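You operate a simulated robot arm through the tools that you are given. There is no shell and no other tool. Be economical: measure what you need, move in short steps, check, and stop when the job is done.

You run a simulated robot arm. Do the job below in one go: nothing can be reset, and whatever is moved stays where it is left.

Task
Stick the leaf decal on the pine board.
Fine: lay it inside the corner marks, roll the air out with the red roller, put the roller back, peel the backing off and lay it on the table.

It is judged by the outcome, as a careful person would: the job done as asked, and still so three seconds after it is handed in. It fails if anything else is knocked over, pushed out of place, dropped, spilled or broken.

Robot
A 6-joint arm with a two-finger parallel gripper, fixed in place. Base frame: the origin is at the foot of the arm, x ahead of it, y to its left, z up; the work surface is at about z = 770. Readings come in mm, degrees, newtons and seconds.
With the tool pointing down near the work surface it reaches from about 160 to 740 mm from the base axis. Its first joint turns from -166.0 to 166.0 degrees. Payload 3.91 kg.
The TCP is the grasp point between the finger pads, 30 mm short of the fingertips. In the tool frame z runs along the fingers and y along their closing line. Largest opening 110 mm; finger width 20, thickness 10; the body of the gripper, 48 by 112 mm, starts 55 mm behind the TCP.
Orientation is that of the tool frame in the base frame, as a unit quaternion [w, x, y, z]. With the fingers straight down and closing along the base's y, the tool's x points along the base's -x, its y along +y and its z along -z.

Tools
- The arm moves only by the tool play_rows. Its argument "series" is a list of rows, each a list of 2 entries, a list of its own where there are three numbers: the shift along the tool's x, y, z in units of 150 mm (1.0 is 150 mm), then the turn, a rotation vector about the tool's x, y, z in units of 45 degrees (1.0 is 45 degrees). In form: [[[tx, ty, tz], [wx, wy, wz]], ...]. A call has 1 to 8 rows; each row is the pose to reach, as a shift and turn from the pose commanded when the call began, along the tool's axes at that moment. "fingers" is the gripper command, from -1 (shut) to 1 (fully open), values between in proportion, set as the call begins (left out, the last holds). A call with a number of a shift or a turn outside -1 to 1 is refused whole. A row lasts 0.2 s, in which the tool goes at most 50 mm and 8.6 degrees; a call with a longer step from one row to the next is refused whole, and so is a gripper value outside its range. Where a pose cannot be reached the arm comes as near as it can. A force on the tool above 40 N (or 10 N above the force at the start of the call, whichever is more), or a blocked arm, ends the call early, and 0.2 s more pass. The fingers move at their own pace (about 45 mm/s each) and stop on an object; they squeeze with about 30 N. The grip force told is the motor's: it shows also when the fingers shut on nothing. Time passes only in rows, and 0.2 s behind the last, so rows that repeat a pose let the fingers close. It gives the time, the measured TCP pose, the force on the tool (base axes), the opening and the grip force at its end, in the units of the frame above (readings bear some noise), and new pictures: "views" is both (left out), scene, wrist or none.
- Cameras (640 x 400 px; columns grow to the right, rows downward): "scene" is fixed at [59, -659.7, 1572.2]; the picture's right is [0.83, -0.55, 0.00], its down [-0.37, -0.55, -0.75] and it looks along [0.42, 0.62, -0.66] (base axes); focal length 339 px, centre (320, 200). "wrist" rides on the gripper at [71, 22, -107] in the tool frame; the picture's right is [-0.29, 0.96, 0.00], its down [-0.76, -0.23, -0.61] and it looks along [-0.58, -0.18, 0.79] (tool axes); focal length 243 px, centre (320, 200).
- slide_trunk(by): slides the trunk up (or, below 0, down) by that many mm; the arm rides with it, the base frame stays. It gives what a move gives, with no picture.
- probe_pixels(camera, pixels): there is no depth. For up to 12 entries [column, row, z] of the newest picture of that camera ("zoom" is the newest enlarged one), the place [x, y] in the base frame at which the ray of that pixel passes the height z, good to about 2 mm, but the place of the scene camera against the robot may be out by one fixed shift of up to 25 mm in any direction. The clock stands still meanwhile.
- enlarge(camera, box): a new picture of the part [left, top, right, bottom] of that camera's present view, enlarged. The clock stands still meanwhile.
- finish_job(): hands the job in; it is judged then, once.

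Keep the steps short. Do not move on a guess: measure, check each grasp and each placing, and mend mistakes. In all there are 80 turns and 200 pictures (those below and enlarged ones count). Leave the gripper open and the arm clear of the work at the hand-in unless told otherwise, and finish with a single line.

The tools are called as name(argument=value, ...) on one line, values as JSON. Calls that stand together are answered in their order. play_rows: Moves the arm, as the interface text tells. Its arguments: {"type":"object","properties":{"series":{"type":"array","items":{"type":"array"}},"fingers":{"type":"number"},"views":{"type":"string","enum":["both","scene","wrist","none"]}},"required":["series"]} The other tools are called the same way: slide_trunk (by) slides the trunk up or down; probe_pixels (camera, pixels) gives the place at which the rays of pixels pass given heights; enlarge (camera, box) takes an enlarged picture of a part of a camera's view; finish_job () hands the job in.

At the start:

```text
t: 0.0
position: [394.2, 79.2, 1132.4]
tool_rot: [0.001, 0.0, 1.0, 0.0]
force: [-0.4, 0.0, 0.6]
finger_gap: 110.1
grip_force: 0.1
trunk travel left (down, up): [-525.0, 65.0]
```

scene: 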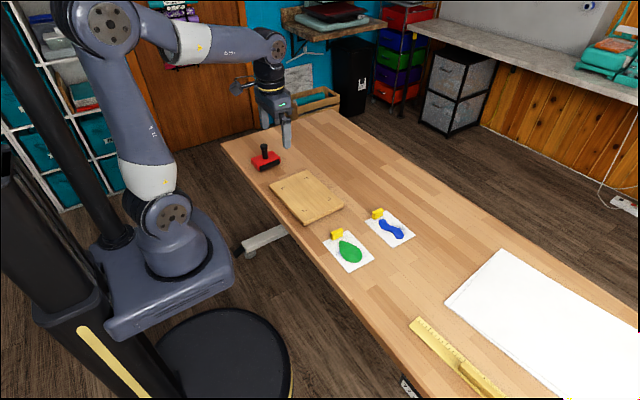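
wrist: 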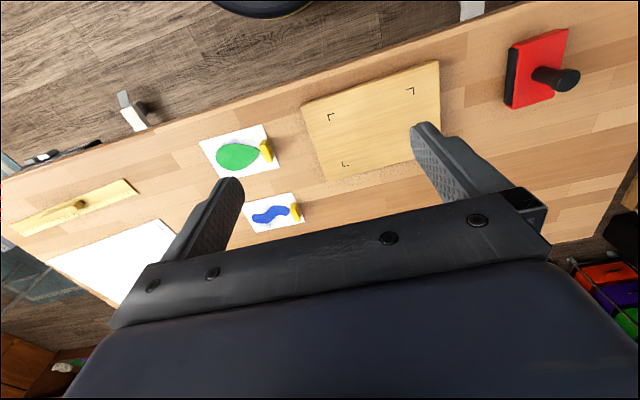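

I see the green leaf decal near scene (349,250), the pine board at (307,197), and the red roller at (266,158). I'll enlarge the views to see tabs and corner marks.

enlarge(camera="wrist", box=[180, 60, 460, 235])

enlarge(camera="scene", box=[230, 130, 430, 280])

probe_pixels(camera="wrist", pixels=[[330, 116, 785], [411, 90, 785], [345, 164, 785], [236, 155, 772], [267, 151, 780], [301, 107, 785], [438, 62, 785], [537, 68, 790], [570, 79, 830], [326, 181, 785]])

```text
2.29 times, centred on (320, 148) of wrist
```

zoom: 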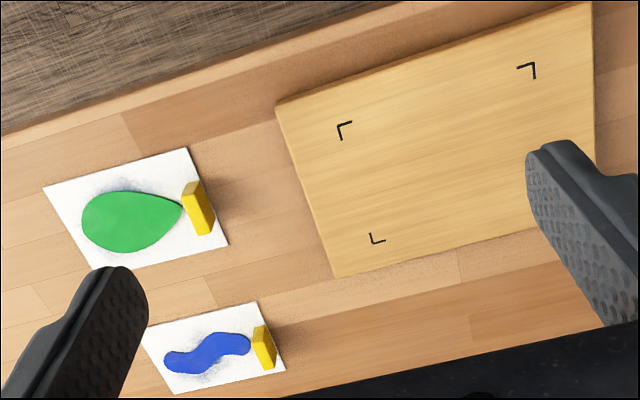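

```text
2.67 times, centred on (330, 205) of scene
```

zoom: 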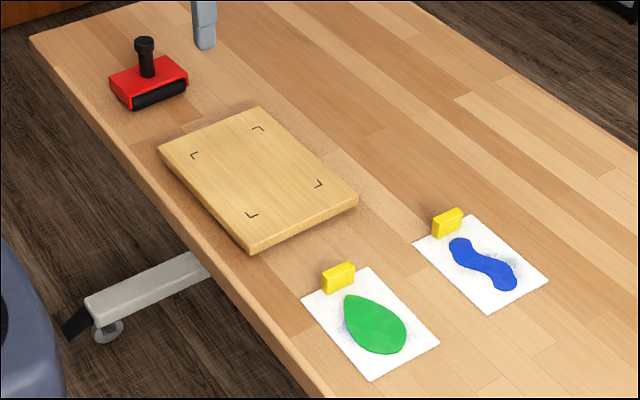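

```text
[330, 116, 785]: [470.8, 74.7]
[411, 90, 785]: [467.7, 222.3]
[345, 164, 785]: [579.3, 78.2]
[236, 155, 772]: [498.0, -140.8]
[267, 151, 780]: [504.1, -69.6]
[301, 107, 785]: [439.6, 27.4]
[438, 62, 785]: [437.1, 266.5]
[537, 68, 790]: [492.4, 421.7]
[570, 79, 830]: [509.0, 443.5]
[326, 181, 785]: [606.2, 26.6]
```

Board top lies about x 438–606, y 27–266, marks at about (471,75), (468,222), (579,78). The leaf sheet's yellow tab is near (504,-70). I'll go closer above the leaf sheet to measure it.

play_rows(series=[[[0, -0.19, 0.2], [0, 0, 0]], [[0, -0.38, 0.4], [0, 0, 0]], [[0, -0.57, 0.6], [0, 0, 0]], [[0, -0.76, 0.8], [0, 0, 0]], [[0, -0.93, 1.0], [0, 0, 0]], [[0, -0.93, 1.0], [0, 0, 0]]])

```text
t: 1.4
position: [392.1, -61.6, 981.9]
tool_rot: [0.0, 0.0, 1.0, -0.001]
force: [0.0, -0.2, 0.0]
finger_gap: 110.0
grip_force: 0.2
trunk travel left (down, up): [-525.0, 65.0]
```

scene: 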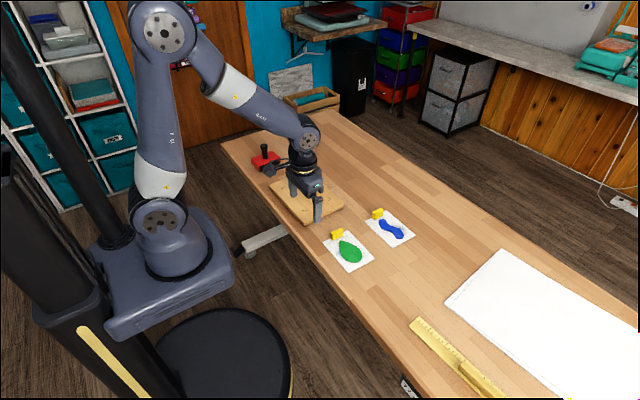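
wrist: 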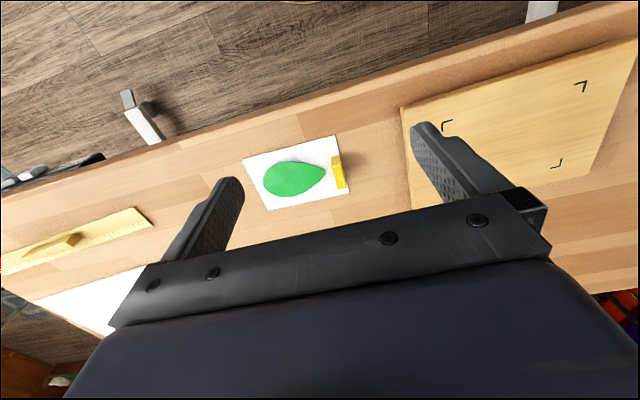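

enlarge(camera="wrist", box=[230, 120, 390, 220])

enlarge(camera="wrist", box=[390, 30, 640, 186])

```text
4.00 times, centred on (310, 170) of wrist
```

zoom: 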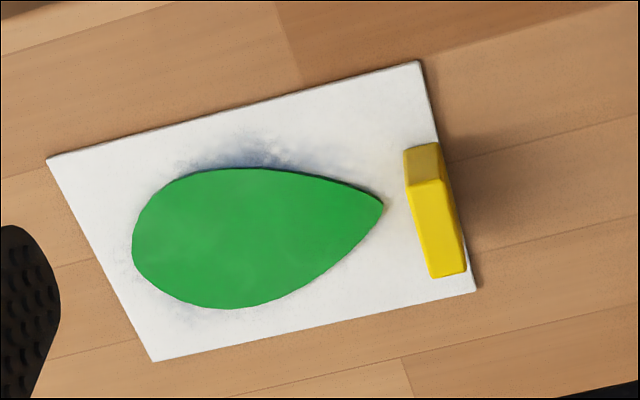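

```text
2.56 times, centred on (515, 108) of wrist
```

zoom: 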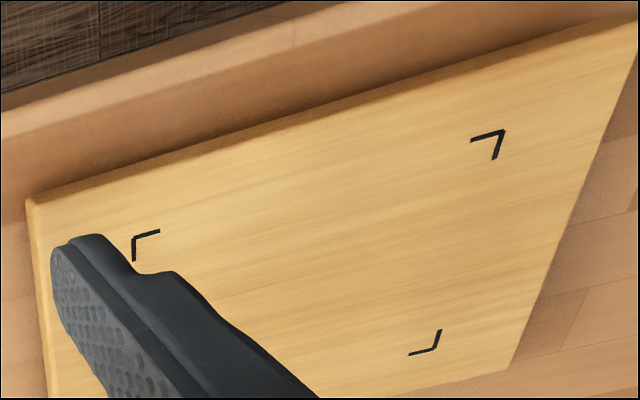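

I'll probe sheet corners, tab corners and corner marks.

probe_pixels(camera="wrist", pixels=[[241.75, 159.5, 771], [334.25, 135, 771], [349, 193, 771], [268.25, 210.5, 771], [339.25, 155.75, 771], [340.5, 165, 785], [340.5, 165, 790], [346.25, 188, 790], [338, 189.5, 790], [332.75, 166.75, 790], [326, 171, 772], [263, 181, 772]])

probe_pixels(camera="zoom", pixels=[[132, 239, 785], [505, 131, 785], [434, 350, 785], [132, 239, 790], [505, 131, 790], [434, 350, 790], [27, 200, 785], [510, 370, 785], [27, 200, 790], [510, 370, 790], [640, 18, 785], [640, 18, 790]])

```text
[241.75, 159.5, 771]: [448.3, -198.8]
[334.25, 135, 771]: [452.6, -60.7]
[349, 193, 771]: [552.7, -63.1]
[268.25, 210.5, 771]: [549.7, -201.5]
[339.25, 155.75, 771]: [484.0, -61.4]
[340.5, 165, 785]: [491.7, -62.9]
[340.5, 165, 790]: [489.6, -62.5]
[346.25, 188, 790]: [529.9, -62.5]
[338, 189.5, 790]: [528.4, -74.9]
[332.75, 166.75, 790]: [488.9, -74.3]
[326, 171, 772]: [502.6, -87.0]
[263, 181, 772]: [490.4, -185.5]
```

```text
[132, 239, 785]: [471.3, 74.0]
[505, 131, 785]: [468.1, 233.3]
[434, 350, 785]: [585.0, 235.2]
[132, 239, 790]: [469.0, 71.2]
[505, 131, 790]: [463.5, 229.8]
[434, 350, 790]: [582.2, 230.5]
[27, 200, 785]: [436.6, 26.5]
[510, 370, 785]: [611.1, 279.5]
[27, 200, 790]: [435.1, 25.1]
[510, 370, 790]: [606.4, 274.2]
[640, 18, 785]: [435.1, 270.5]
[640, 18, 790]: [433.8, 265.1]
```

The sheet is about 100 × 138 mm, x 450–552, y -200…-62, tab about x 484–525, y -74…-62. The board height is uncertain, so I'll view the board and roller from the +y side.

play_rows(series=[[[0.1, 0.25, 0], [0, 0, 0]], [[0.2, 0.5, 0], [0, 0, 0]], [[0.3, 0.75, 0], [0, 0, 0]], [[0.35, 1.0, 0], [0, 0, 0]]], views="none")

play_rows(series=[[[0, 0.25, 0], [0, 0, 0]], [[0, 0.5, 0], [0, 0, 0]], [[0, 0.75, 0], [0, 0, 0]], [[0, 0.75, 0], [0, 0, 0]]], views="wrist")

```text
t: 2.4
position: [339.8, 89.0, 981.0]
tool_rot: [0.0, 0.0, 1.0, 0.001]
force: [-0.8, -0.1, -0.7]
finger_gap: 110.2
grip_force: 0.1
trunk travel left (down, up): [-525.0, 65.0]
```

```text
t: 3.4
position: [339.5, 203.5, 982.2]
tool_rot: [0.0, 0.0, 1.0, 0.0]
force: [-0.5, 0.1, -0.5]
finger_gap: 110.0
grip_force: 0.1
trunk travel left (down, up): [-525.0, 65.0]
```

wrist: 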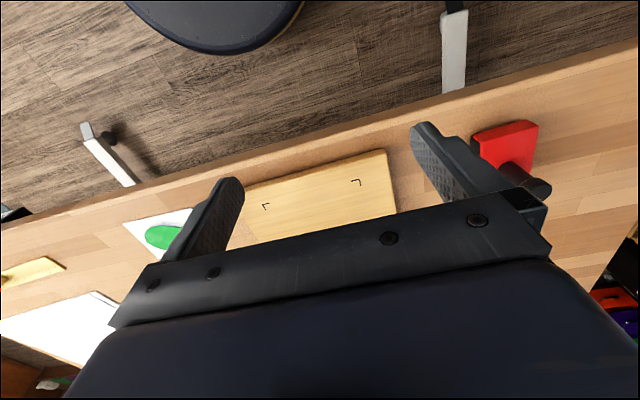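

The far marks are hidden; I'll move 80 mm forward and 60 mm left.

play_rows(series=[[[-0.25, 0.15, 0], [0, 0, 0]], [[-0.5, 0.3, 0], [0, 0, 0]], [[-0.6, 0.45, 0], [0, 0, 0]], [[-0.6, 0.45, 0], [0, 0, 0]]], views="wrist")

```text
t: 4.4
position: [430.8, 269.8, 981.9]
tool_rot: [0.0, 0.0, 1.0, -0.001]
force: [0.2, -0.2, 0.1]
finger_gap: 110.0
grip_force: 0.1
trunk travel left (down, up): [-525.0, 65.0]
```

wrist: 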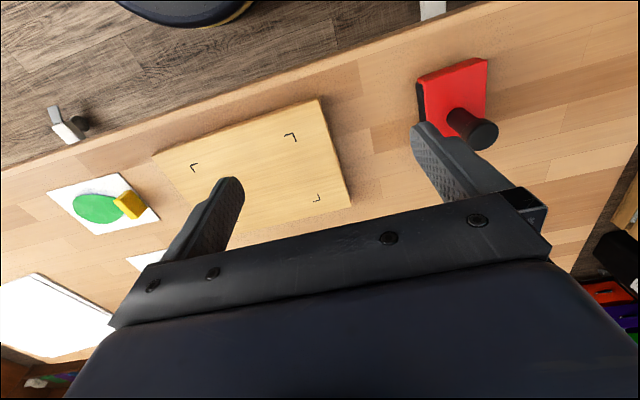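

enlarge(camera="wrist", box=[390, 40, 518, 160])

enlarge(camera="wrist", box=[150, 95, 358, 225])

```text
3.33 times, centred on (454, 100) of wrist
```

zoom: 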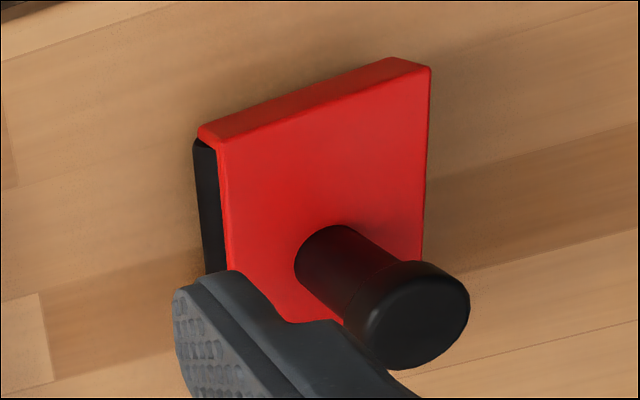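

```text
3.08 times, centred on (254, 160) of wrist
```

zoom: 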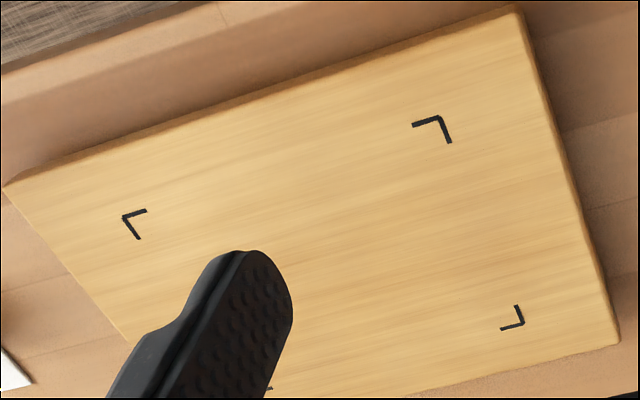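

probe_pixels(camera="zoom", pixels=[[440, 117, 785], [523, 324, 785], [123, 216, 785], [440, 117, 800], [523, 324, 800], [123, 216, 800], [516, 8, 785], [619, 343, 785], [516, 8, 800], [619, 343, 800]])

probe_pixels(camera="wrist", pixels=[[429, 80, 810], [472, 59, 810], [477, 119, 830], [484, 134, 860], [484, 134, 850], [416, 83, 790], [451, 125, 800]])

```text
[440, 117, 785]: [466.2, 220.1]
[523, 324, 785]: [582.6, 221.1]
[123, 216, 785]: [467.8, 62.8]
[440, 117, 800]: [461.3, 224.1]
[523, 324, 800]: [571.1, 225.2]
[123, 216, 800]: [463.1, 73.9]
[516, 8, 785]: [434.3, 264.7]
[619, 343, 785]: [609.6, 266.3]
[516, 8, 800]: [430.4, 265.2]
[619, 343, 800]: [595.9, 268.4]
```

```text
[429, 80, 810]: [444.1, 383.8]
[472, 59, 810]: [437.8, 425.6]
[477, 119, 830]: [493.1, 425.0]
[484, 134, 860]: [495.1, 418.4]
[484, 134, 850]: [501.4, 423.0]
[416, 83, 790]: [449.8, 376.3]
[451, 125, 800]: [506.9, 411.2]
```

The board top works out at z≈795, with marks spanning x 465–575 and y 70–223, centre (520,147). Sheet centre is (501,-131), so the needed shift is about (+19,+278,+25). Now I'll go above the leaf tab at (504,-68).

play_rows(series=[[[-0.1, -0.25, 0], [0, 0, 0]], [[-0.2, -0.5, 0], [0, 0, 0]], [[-0.3, -0.75, 0], [0, 0, 0]], [[-0.4, -1.0, 0], [0, 0, 0]]], views="none")

play_rows(series=[[[0, -0.25, 0], [0, 0, 0]], [[0, -0.5, 0], [0, 0, 0]], [[0, -0.75, 0], [0, 0, 0]], [[-0.08, -1.0, 0], [0, 0, 0]], [[-0.08, -1.0, 0], [0, 0, 0]]], views="none", fingers=0)

```text
t: 5.4
position: [492.2, 117.6, 982.3]
tool_rot: [0.001, 0.0, 1.0, 0.0]
force: [-0.6, 0.4, 0.1]
finger_gap: 109.9
grip_force: 0.0
trunk travel left (down, up): [-525.0, 65.0]
```

```text
t: 6.6
position: [503.2, -29.7, 983.2]
tool_rot: [0.0, -0.001, 1.0, 0.0]
force: [0.2, -0.3, -0.2]
finger_gap: 54.9
grip_force: 0.1
trunk travel left (down, up): [-525.0, 65.0]
```

Next I move to y≈-68 and down to z≈870, then look.

play_rows(series=[[[0, -0.25, 0.1], [0, 0, 0]], [[0, -0.25, 0.4], [0, 0, 0]], [[0, -0.25, 0.7], [0, 0, 0]], [[0, -0.25, 0.75], [0, 0, 0]]])

```text
t: 7.6
position: [506.0, -68.7, 870.6]
tool_rot: [0.0, 0.0, 1.0, 0.0]
force: [0.6, -0.2, 0.7]
finger_gap: 55.0
grip_force: 0.0
trunk travel left (down, up): [-525.0, 65.0]
```

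scene: 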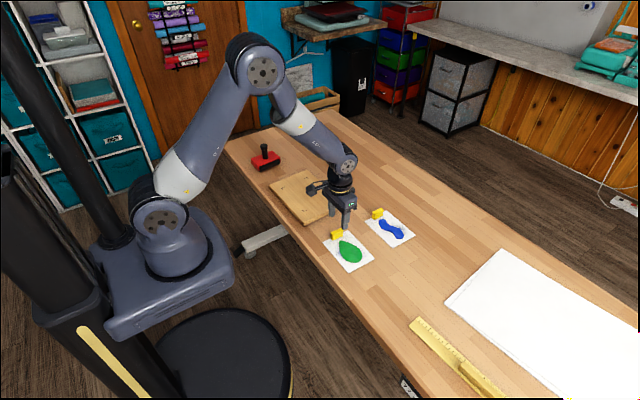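
wrist: 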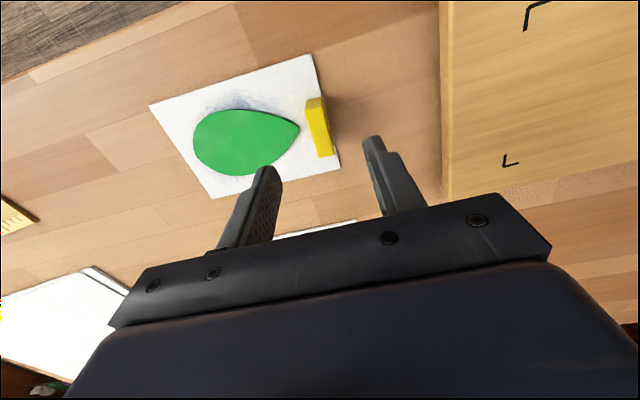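

enlarge(camera="wrist", box=[130, 40, 450, 240])

probe_pixels(camera="wrist", pixels=[[149, 105, 770], [312, 54, 770], [340, 168, 770], [213, 199, 770], [323, 97, 770], [325, 119, 790], [325, 119, 800], [334, 155, 790], [334, 155, 800], [318, 158, 800], [308, 121, 800], [299, 129, 771]])

```text
2.00 times, centred on (290, 140) of wrist
```

zoom: 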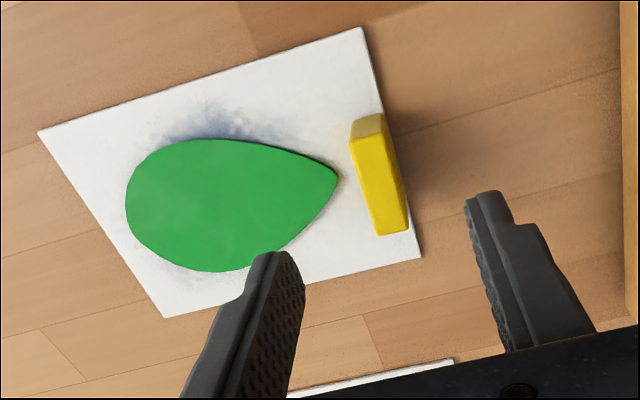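

```text
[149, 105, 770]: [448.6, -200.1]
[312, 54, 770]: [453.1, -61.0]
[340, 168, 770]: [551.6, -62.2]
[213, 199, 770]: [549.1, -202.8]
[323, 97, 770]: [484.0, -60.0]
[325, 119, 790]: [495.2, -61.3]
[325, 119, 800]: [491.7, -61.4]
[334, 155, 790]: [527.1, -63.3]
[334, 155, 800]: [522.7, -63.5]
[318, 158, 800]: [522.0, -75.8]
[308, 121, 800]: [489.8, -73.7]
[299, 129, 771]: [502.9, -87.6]
```

The tab centre is about (504,-68), the sheet is turned about 1.3° clockwise. I'll align the yaw and descend to TCP z 806 (tips at 776).

play_rows(series=[[[0.01, 0.003, 0.15], [0, 0, 0.03]], [[0.01, 0.003, 0.3], [0, 0, 0.03]], [[0.01, 0.003, 0.43], [0, 0, 0.03]], [[0.01, 0.003, 0.43], [0, 0, 0.03]]])

```text
t: 8.6
position: [503.1, -67.3, 805.7]
tool_rot: [0.0, 0.013, 1.0, 0.001]
force: [-0.1, -1.1, -0.2]
finger_gap: 54.8
grip_force: 0.0
trunk travel left (down, up): [-525.0, 65.0]
```

scene: 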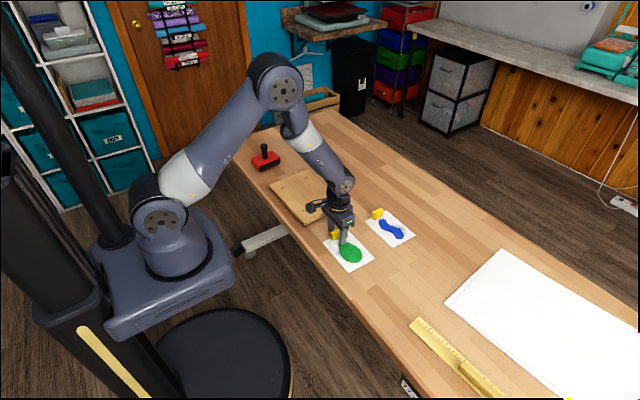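
wrist: 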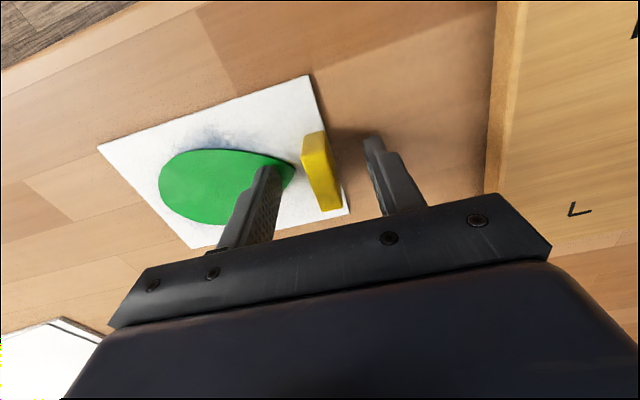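

The tab sits between the fingers. Closing now.

play_rows(series=[[[0, 0, 0], [0, 0, 0]], [[0, 0, 0], [0, 0, 0]], [[0, 0, 0], [0, 0, 0]], [[0, 0, 0], [0, 0, 0]]], fingers=-1)

```text
t: 9.6
position: [501.4, -68.6, 805.1]
tool_rot: [-0.001, 0.011, 1.0, 0.0]
force: [1.3, 0.0, -0.4]
finger_gap: 12.9
grip_force: 30.2
trunk travel left (down, up): [-525.0, 65.0]
```

scene: 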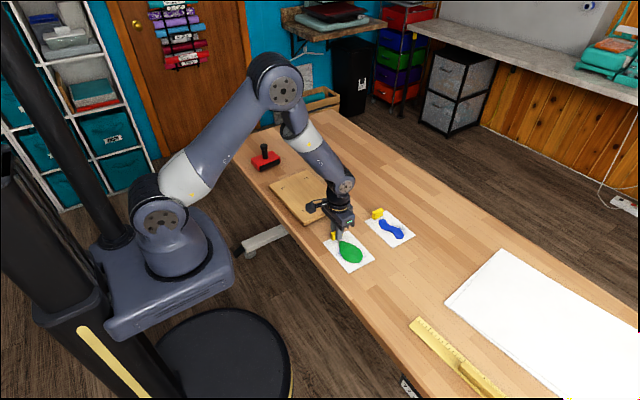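
wrist: 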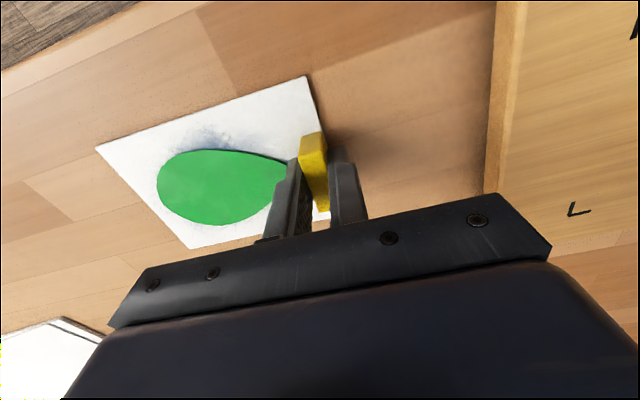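

Gripped at 12.9 mm with 30 N. Lifting 90 mm.

play_rows(series=[[[0, 0, -0.1], [0, 0, 0]], [[0, 0, -0.25], [0, 0, 0]], [[0, 0, -0.45], [0, 0, 0]], [[0, 0, -0.6], [0, 0, 0]], [[0, 0, -0.6], [0, 0, 0]]])

```text
t: 10.8
position: [501.4, -68.8, 895.4]
tool_rot: [0.0, 0.011, 1.0, -0.001]
force: [0.9, 0.0, 0.1]
finger_gap: 13.0
grip_force: 30.1
trunk travel left (down, up): [-525.0, 65.0]
```

scene: 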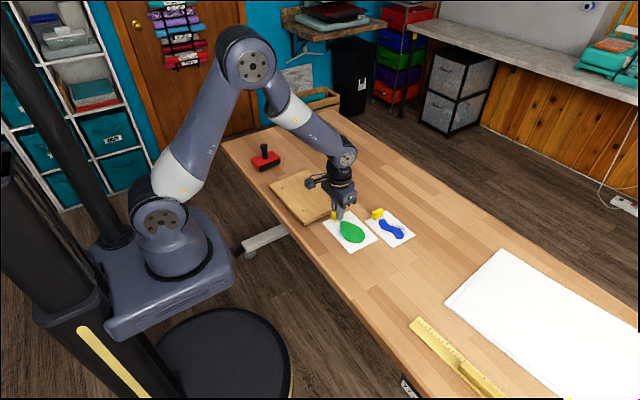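
wrist: 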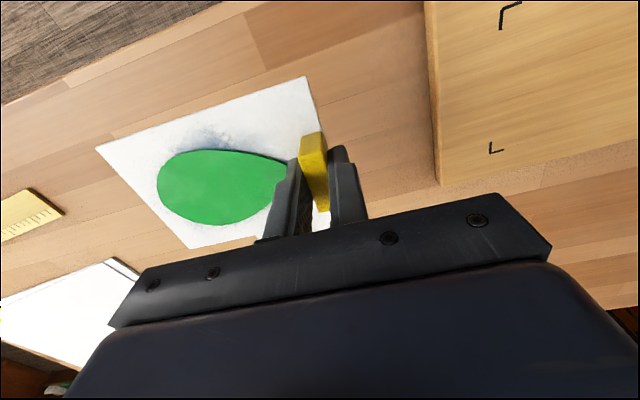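

The sheet comes up rigid. I'll probe its corners in the gripper at z≈861.

enlarge(camera="wrist", box=[80, 60, 400, 260])

probe_pixels(camera="wrist", pixels=[[95.5, 147, 861], [306, 76, 861], [330, 220, 861], [192, 249, 861]])

```text
2.00 times, centred on (240, 160) of wrist
```

zoom: 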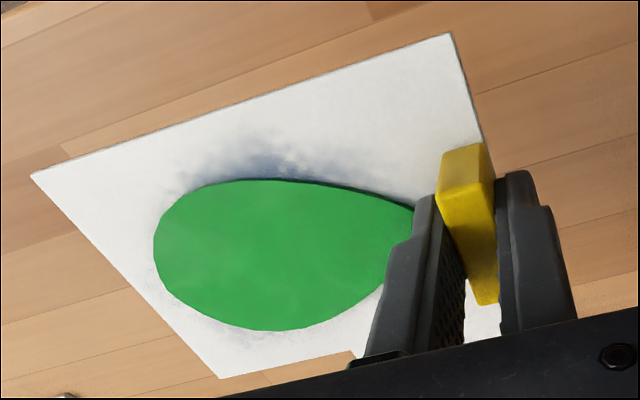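

```text
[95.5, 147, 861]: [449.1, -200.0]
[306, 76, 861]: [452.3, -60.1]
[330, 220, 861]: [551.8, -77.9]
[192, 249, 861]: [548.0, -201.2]
```

Sheet is about 100 × 140 mm, centre offset from the TCP about (-1,-62), still 1.2° turned. I'll undo the turn and carry it over to TCP target (520,209).

play_rows(series=[[[0, 0.2, 0], [0, 0, -0.03]], [[0, 0.45, 0], [0, 0, -0.03]], [[0, 0.7, 0], [0, 0, -0.03]], [[0, 0.9, 0], [0, 0, -0.03]], [[0, 1.0, 0], [0, 0, -0.03]], [[0, 1.0, 0], [0, 0, -0.03]]], views="none")

play_rows(series=[[[-0.05, 0.2, 0], [0, 0, 0]], [[-0.08, 0.4, 0], [0, 0, 0]], [[-0.1, 0.6, 0], [0, 0, 0]], [[-0.1, 0.8, 0], [0, 0, 0]], [[-0.1, 0.85, 0], [0, 0, 0]], [[-0.1, 0.85, 0], [0, 0, 0]]])

```text
t: 12.2
position: [502.6, 81.6, 894.5]
tool_rot: [0.001, 0.0, 1.0, 0.001]
force: [0.1, -0.7, -1.1]
finger_gap: 13.0
grip_force: 30.1
trunk travel left (down, up): [-525.0, 65.0]
```

```text
t: 13.6
position: [519.5, 209.3, 896.7]
tool_rot: [0.0, 0.0, 1.0, 0.0]
force: [-0.3, 0.4, -0.7]
finger_gap: 13.1
grip_force: 30.4
trunk travel left (down, up): [-525.0, 65.0]
```

scene: 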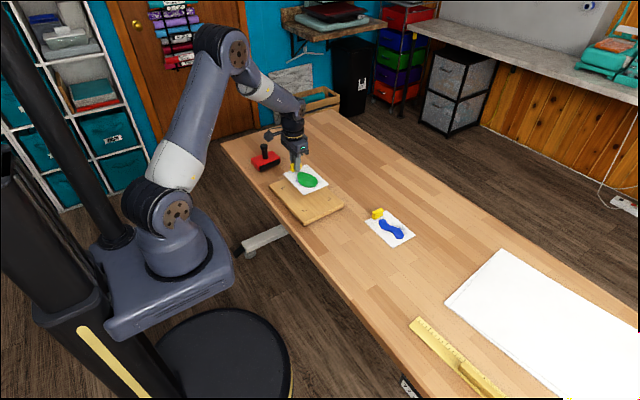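
wrist: 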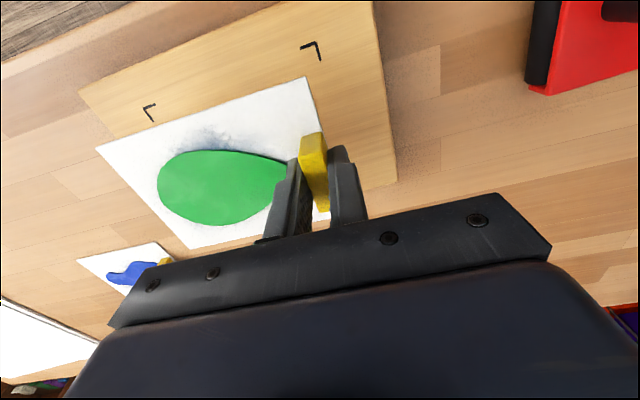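

Check the marks from here.

enlarge(camera="wrist", box=[80, 20, 400, 220])

probe_pixels(camera="wrist", pixels=[[144, 105, 795], [316, 42, 795], [95.5, 147, 861.5], [306, 76, 861.5], [192, 249, 861.5]])

```text
2.00 times, centred on (240, 120) of wrist
```

zoom: 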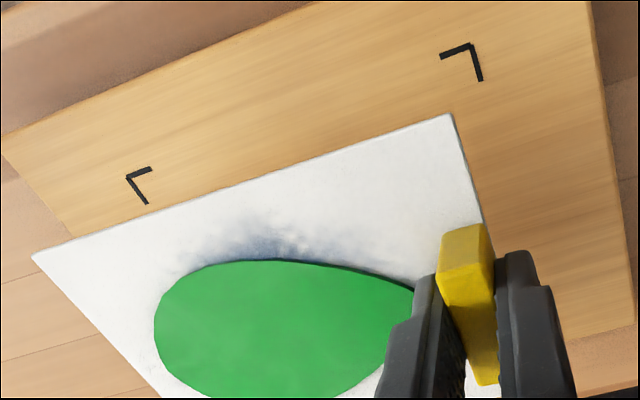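

```text
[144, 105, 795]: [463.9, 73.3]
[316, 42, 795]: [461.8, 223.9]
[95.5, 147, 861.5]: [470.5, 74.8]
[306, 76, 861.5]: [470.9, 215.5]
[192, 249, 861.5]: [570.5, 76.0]
```

The marks are turned about +0.8° and their centre is y≈147.5, while the sheet centre is y≈145.5. I'll correct that and descend to about TCP z 834.

play_rows(series=[[[0.006, 0.013, 0.1], [0, 0, -0.018]], [[0.006, 0.013, 0.25], [0, 0, -0.018]], [[0.006, 0.013, 0.37], [0, 0, -0.018]], [[0.006, 0.013, 0.415], [0, 0, -0.018]], [[0.006, 0.013, 0.415], [0, 0, -0.018]]])

```text
t: 14.8
position: [518.5, 212.7, 833.3]
tool_rot: [0.0, -0.007, 1.0, 0.001]
force: [-0.5, -0.1, 0.5]
finger_gap: 13.1
grip_force: 30.2
trunk travel left (down, up): [-525.0, 65.0]
```

scene: 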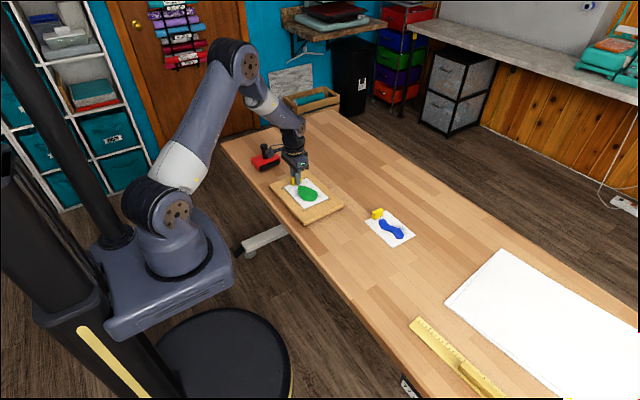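
wrist: 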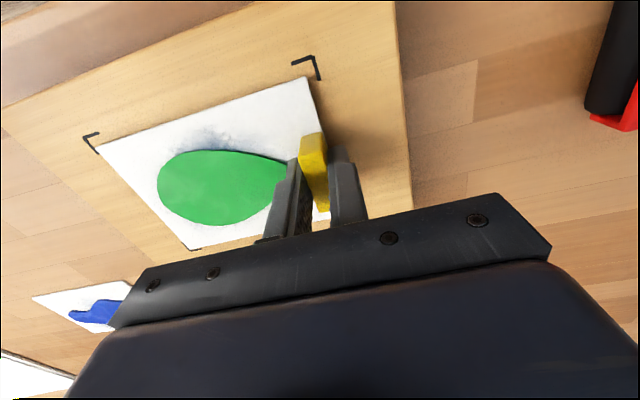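

enlarge(camera="wrist", box=[70, 40, 390, 260])

enlarge(camera="scene", box=[250, 155, 360, 230])

```text
1.82 times, centred on (230, 150) of wrist
```

zoom: 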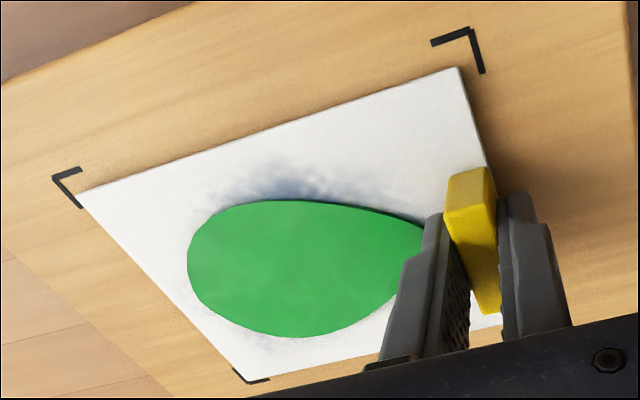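

```text
5.33 times, centred on (305, 192) of scene
```

zoom: 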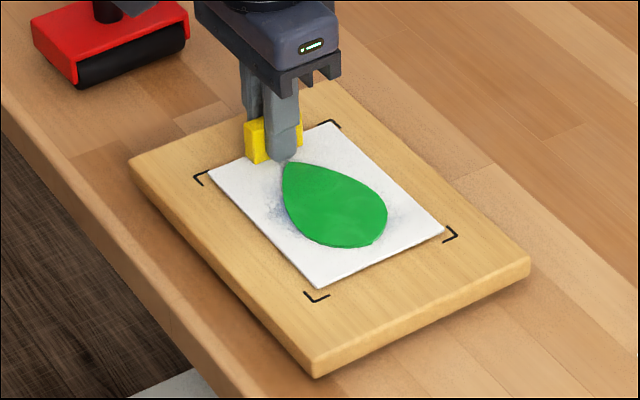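

Probe sheet corners (z≈798) vs marks (z 795).

probe_pixels(camera="wrist", pixels=[[108.5, 145.5, 798.5], [299, 76.5, 798.5], [189, 247.5, 798.5], [98, 137, 795], [304.5, 55.5, 795], [191, 250, 795]])

enlarge(camera="wrist", box=[160, 215, 240, 265])

probe_pixels(camera="wrist", pixels=[[96, 148, 798.5], [306, 76.5, 798.5], [192, 249, 798.5], [83, 135, 795], [316, 55.5, 795]])

```text
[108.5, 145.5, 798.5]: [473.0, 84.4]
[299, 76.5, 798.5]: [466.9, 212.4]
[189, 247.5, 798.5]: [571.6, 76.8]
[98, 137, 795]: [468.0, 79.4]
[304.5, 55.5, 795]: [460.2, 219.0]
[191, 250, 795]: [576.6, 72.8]
```

```text
8.00 times, centred on (200, 240) of wrist
```

zoom: 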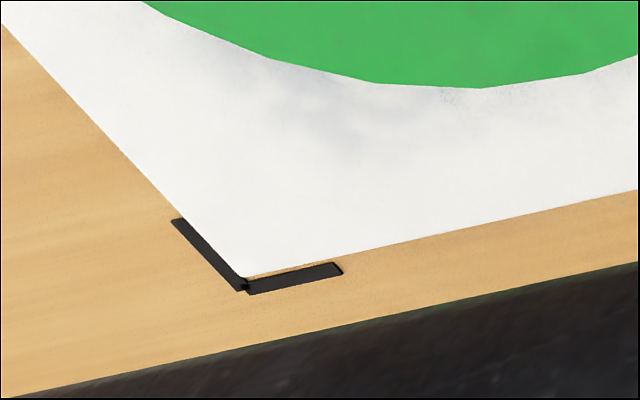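

```text
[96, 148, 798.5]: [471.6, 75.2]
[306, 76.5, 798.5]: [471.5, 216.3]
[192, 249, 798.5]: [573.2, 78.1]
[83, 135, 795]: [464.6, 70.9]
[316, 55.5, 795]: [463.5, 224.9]
```

probe_pixels(camera="wrist", pixels=[[96.5, 145.5, 798.5], [305.8, 76.8, 798.5], [190.4, 249.4, 798.5], [83.3, 137.3, 795], [312.5, 55.4, 795], [190.4, 251.5, 795]])

```text
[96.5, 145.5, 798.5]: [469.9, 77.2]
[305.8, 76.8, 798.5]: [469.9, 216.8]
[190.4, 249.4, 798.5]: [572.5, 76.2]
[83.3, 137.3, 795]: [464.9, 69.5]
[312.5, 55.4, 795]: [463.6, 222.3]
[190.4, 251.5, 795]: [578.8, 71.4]
```

The sheet sits about 6 mm inside the marks all round. I'll lower 2.5 mm gently to contact.

play_rows(series=[[[0, 0, 0.007], [0, 0, 0]], [[0, 0, 0.013], [0, 0, 0]], [[0, 0, 0.017], [0, 0, 0]], [[0, 0, 0.017], [0, 0, 0]]], views="none")

enlarge(camera="wrist", box=[160, 215, 240, 265])

```text
t: 15.8
position: [518.6, 212.3, 831.4]
tool_rot: [0.001, -0.007, 1.0, 0.001]
force: [-1.1, 0.5, 8.2]
finger_gap: 13.3
grip_force: 30.0
trunk travel left (down, up): [-525.0, 65.0]
```

```text
8.00 times, centred on (200, 240) of wrist
```

zoom: 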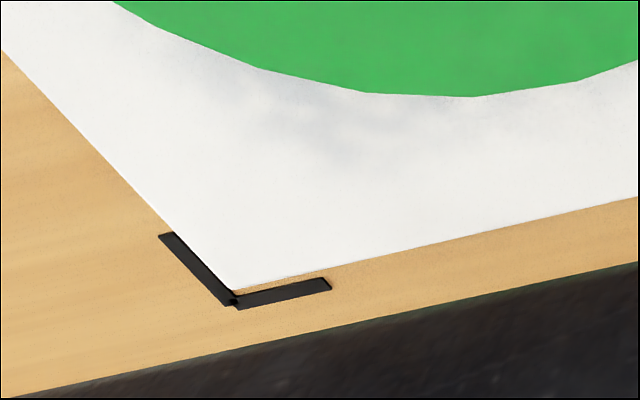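

Contact at 8 N. Far-left corner nearly touches its mark; check the other corners.

enlarge(camera="wrist", box=[70, 115, 150, 165])

enlarge(camera="wrist", box=[270, 40, 350, 90])

enlarge(camera="scene", box=[270, 165, 340, 215])

```text
8.00 times, centred on (110, 140) of wrist
```

zoom: 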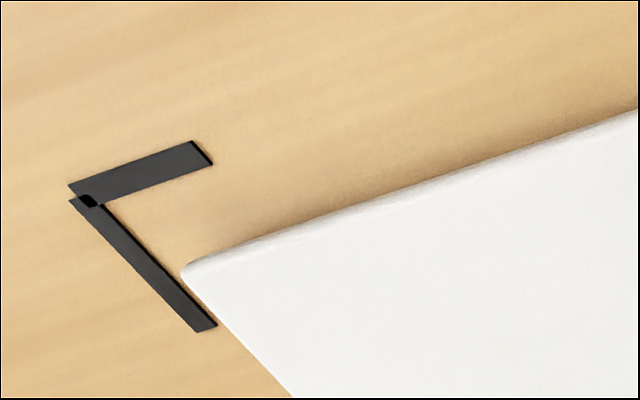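

```text
8.00 times, centred on (310, 65) of wrist
```

zoom: 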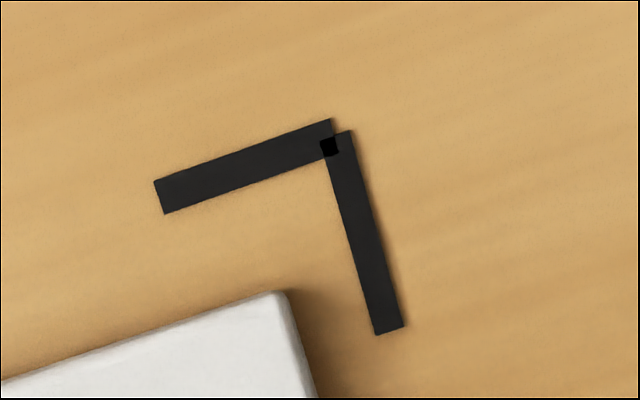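

```text
8.00 times, centred on (305, 190) of scene
```

zoom: 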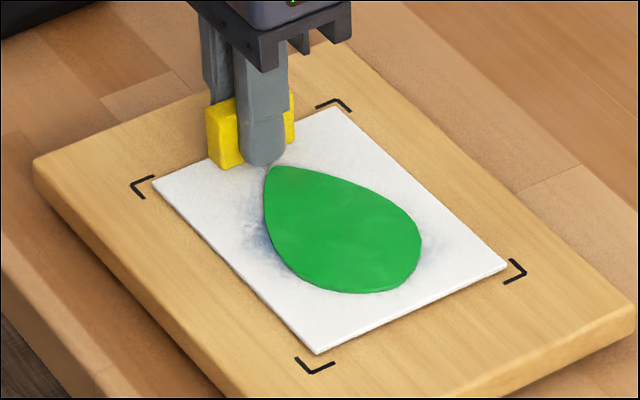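

It's inside all marks but closer to the far-left ones. I'll lift 3 mm, shift −2 mm in x and +1 mm in y, and lower again.

play_rows(series=[[[0, 0, -0.02], [0, 0, 0]], [[0.014, 0.008, -0.02], [0, 0, 0]], [[0.014, 0.008, -0.02], [0, 0, 0]], [[0.014, 0.008, -0.008], [0, 0, 0]], [[0.014, 0.008, 0], [0, 0, 0]], [[0.014, 0.008, 0], [0, 0, 0]]], views="wrist")

enlarge(camera="scene", box=[270, 165, 340, 215])

enlarge(camera="wrist", box=[70, 40, 390, 260])

```text
t: 17.2
position: [517.8, 212.5, 831.8]
tool_rot: [0.001, -0.007, 1.0, 0.0]
force: [0.7, -1.9, 11.2]
finger_gap: 13.1
grip_force: 30.2
trunk travel left (down, up): [-525.0, 65.0]
```

wrist: 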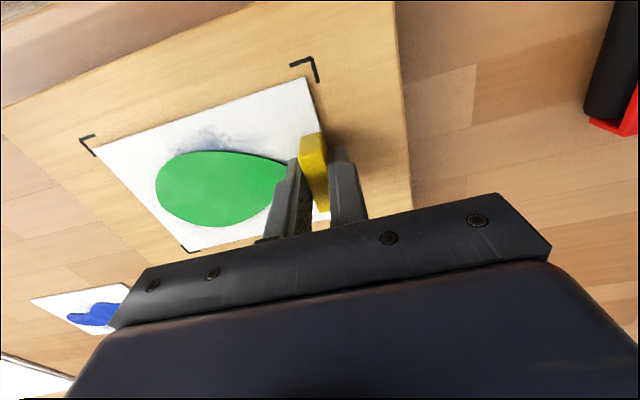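

```text
8.00 times, centred on (305, 190) of scene
```

zoom: 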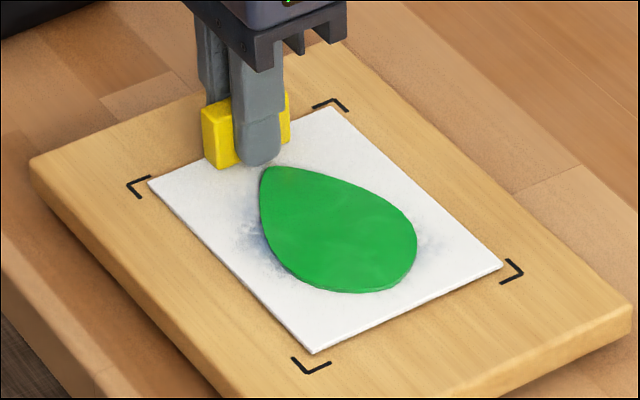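

```text
1.82 times, centred on (230, 150) of wrist
```

zoom: 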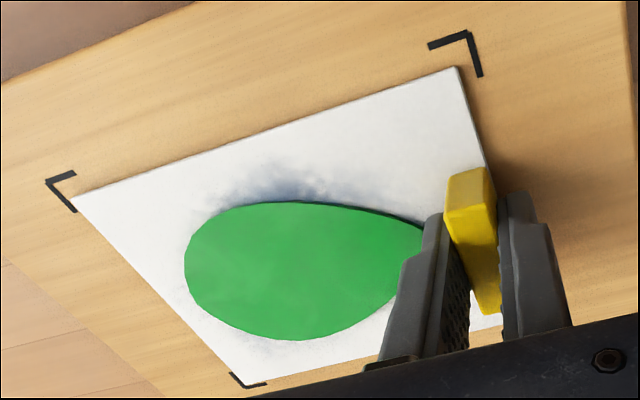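

Sheet and board shifted together by about 1 mm, so the sheet already adheres to the board; it lies inside all four marks, so I leave it. Releasing now.

play_rows(series=[[[0, 0, -0.004], [0, 0, 0]], [[0, 0, -0.004], [0, 0, 0]], [[0, 0, -0.004], [0, 0, 0]]], fingers=-0.5, views="none")

play_rows(series=[[[0, 0, -0.15], [0, 0, 0]], [[0, 0, -0.4], [0, 0, 0]], [[0, 0, -0.7], [0, 0, 0]], [[0, 0, -0.95], [0, 0, 0]], [[0, 0, -0.95], [0, 0, 0]]])

```text
t: 18.0
position: [517.7, 213.5, 830.5]
tool_rot: [-0.001, -0.007, 1.0, 0.0]
force: [0.6, -0.3, -0.4]
finger_gap: 27.2
grip_force: 0.0
trunk travel left (down, up): [-525.0, 65.0]
```

```text
t: 19.2
position: [516.7, 212.4, 975.5]
tool_rot: [0.0, -0.007, 1.0, 0.0]
force: [-0.2, 0.3, 0.5]
finger_gap: 27.7
grip_force: 0.0
trunk travel left (down, up): [-525.0, 65.0]
```

scene: 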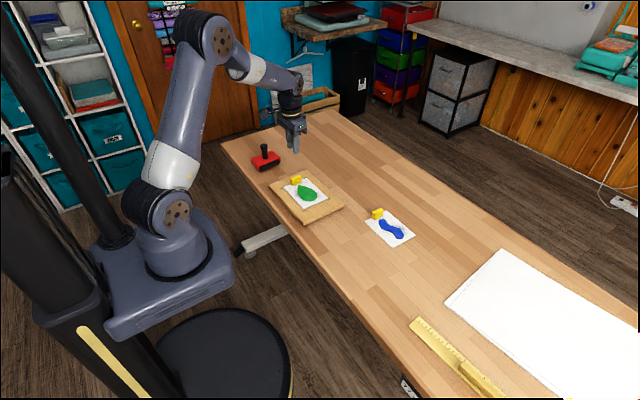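
wrist: 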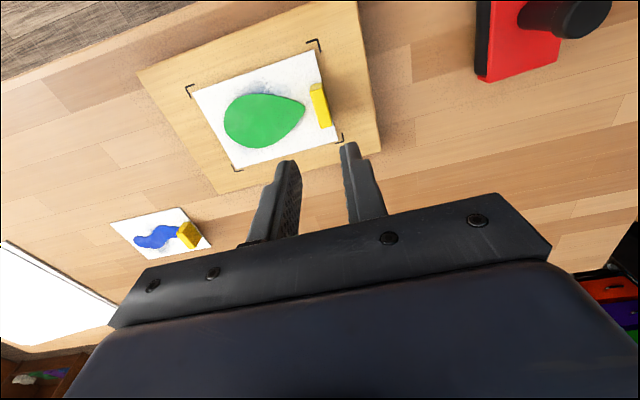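

enlarge(camera="wrist", box=[170, 30, 362, 180])

enlarge(camera="wrist", box=[450, 0, 640, 100])

enlarge(camera="scene", box=[235, 135, 299, 185])

```text
2.67 times, centred on (266, 105) of wrist
```

zoom: 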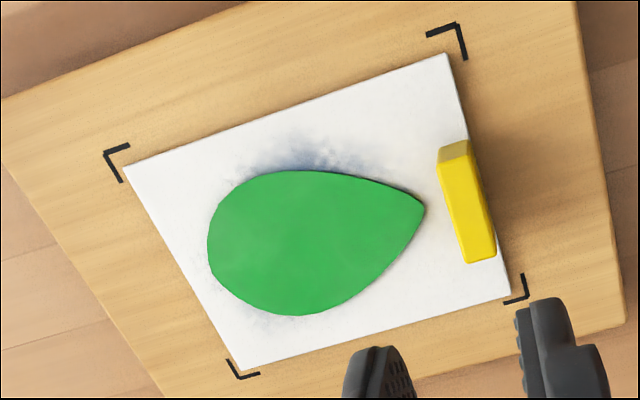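

```text
3.37 times, centred on (545, 50) of wrist
```

zoom: 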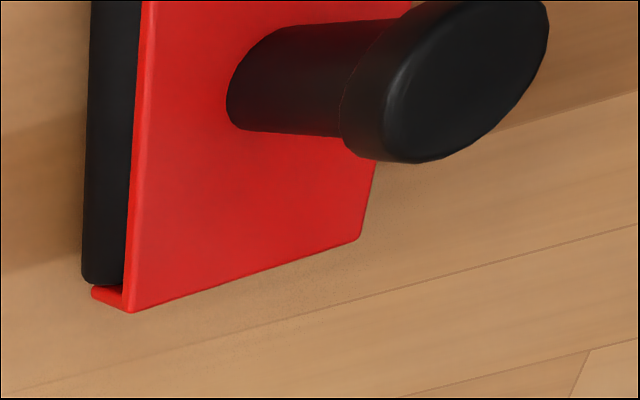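

```text
8.00 times, centred on (267, 160) of scene
```

zoom: 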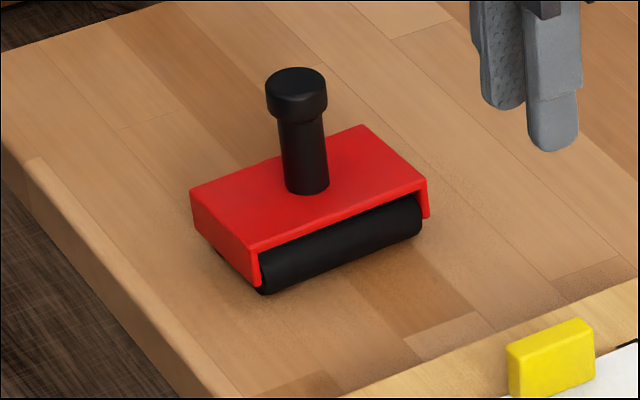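

The sheet is now released, lying inside all four marks. The roller is a red housing over a black cylinder lying along x, with a vertical knob handle. I'll view it from closer to its +y side.

play_rows(series=[[[0.1, 0.25, 0], [0, 0, 0.018]], [[0.2, 0.5, 0], [0, 0, 0.018]], [[0.3, 0.75, 0], [0, 0, 0.018]], [[0.4, 1.0, 0], [0, 0, 0.018]], [[0.4, 1.0, 0], [0, 0, 0.018]]], views="none", fingers=0.2)

play_rows(series=[[[0.1, 0.25, 0], [0, 0, 0]], [[0.1, 0.5, 0], [0, 0, 0]], [[0.1, 0.6, 0], [0, 0, 0]], [[0.1, 0.6, 0], [0, 0, 0]]])

```text
t: 20.4
position: [453.3, 361.1, 973.9]
tool_rot: [0.0, 0.0, 1.0, 0.001]
force: [-0.9, -0.2, -0.6]
finger_gap: 66.3
grip_force: 0.1
trunk travel left (down, up): [-525.0, 65.0]
```

```text
t: 21.4
position: [438.6, 449.4, 976.3]
tool_rot: [0.001, 0.0, 1.0, 0.0]
force: [-0.1, -1.2, -0.2]
finger_gap: 66.1
grip_force: 0.0
trunk travel left (down, up): [-525.0, 65.0]
```

scene: 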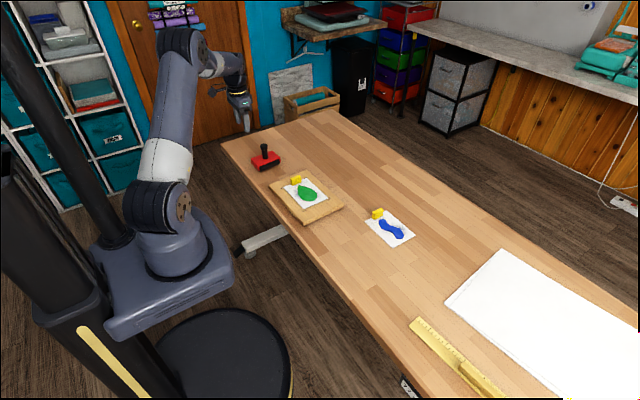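
wrist: 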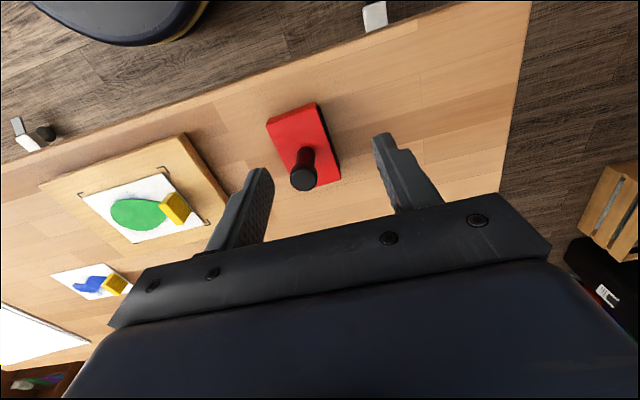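

enlarge(camera="wrist", box=[239, 90, 367, 210])

enlarge(camera="wrist", box=[60, 120, 252, 260])

```text
3.33 times, centred on (303, 150) of wrist
```

zoom: 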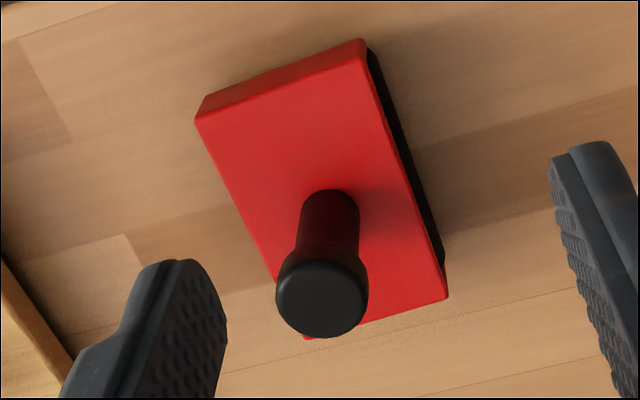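

```text
2.86 times, centred on (156, 190) of wrist
```

zoom: 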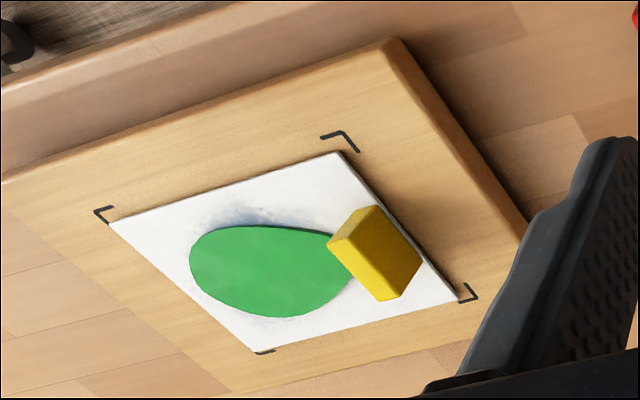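

By triangulation: housing top z≈806, spanning x 446–543, y 380–443; handle axis ≈(493,414), knob about 29 mm wide with its top at z≈867. I'll move above the handle at z≈935 and check.

play_rows(series=[[[-0.18, -0.12, 0.1], [0, 0, 0]], [[-0.36, -0.236, 0.2], [0, 0, 0]], [[-0.363, -0.236, 0.27], [0, 0, 0]], [[-0.363, -0.236, 0.27], [0, 0, 0]]], views="wrist")

enlarge(camera="wrist", box=[200, 80, 420, 240])

enlarge(camera="scene", box=[230, 85, 326, 185])

```text
t: 22.4
position: [493.1, 416.7, 931.6]
tool_rot: [0.0, 0.0, 1.0, 0.0]
force: [1.1, 0.2, -0.2]
finger_gap: 65.9
grip_force: 0.0
trunk travel left (down, up): [-525.0, 65.0]
```

wrist: 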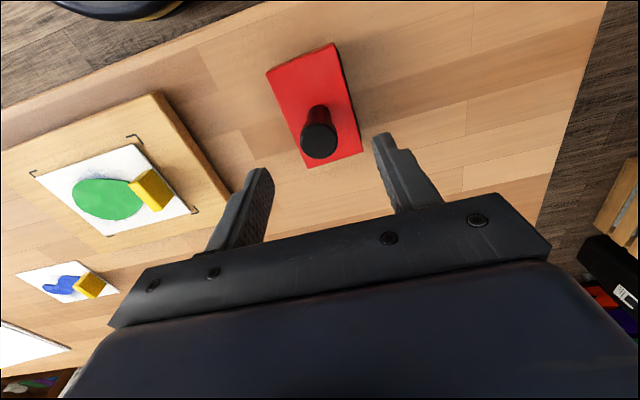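

```text
2.50 times, centred on (310, 160) of wrist
```

zoom: 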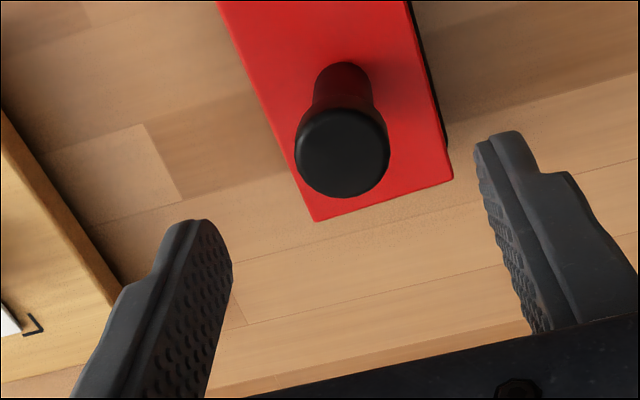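

```text
4.00 times, centred on (278, 135) of scene
```

zoom: 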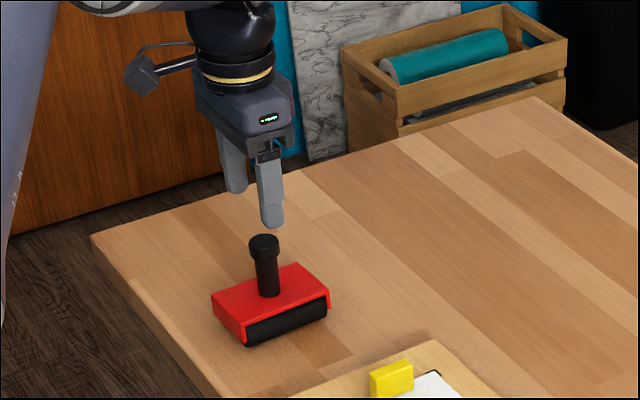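

probe_pixels(camera="wrist", pixels=[[318.8, 141.2, 867], [318.8, 141.2, 860], [319, 107, 806], [266, 71.5, 806], [334, 43, 806], [363, 151, 806], [307, 168, 806]])

```text
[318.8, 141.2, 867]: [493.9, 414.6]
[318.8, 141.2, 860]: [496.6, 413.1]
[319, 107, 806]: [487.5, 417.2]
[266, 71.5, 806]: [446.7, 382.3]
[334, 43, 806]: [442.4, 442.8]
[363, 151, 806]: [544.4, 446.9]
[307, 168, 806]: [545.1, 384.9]
```

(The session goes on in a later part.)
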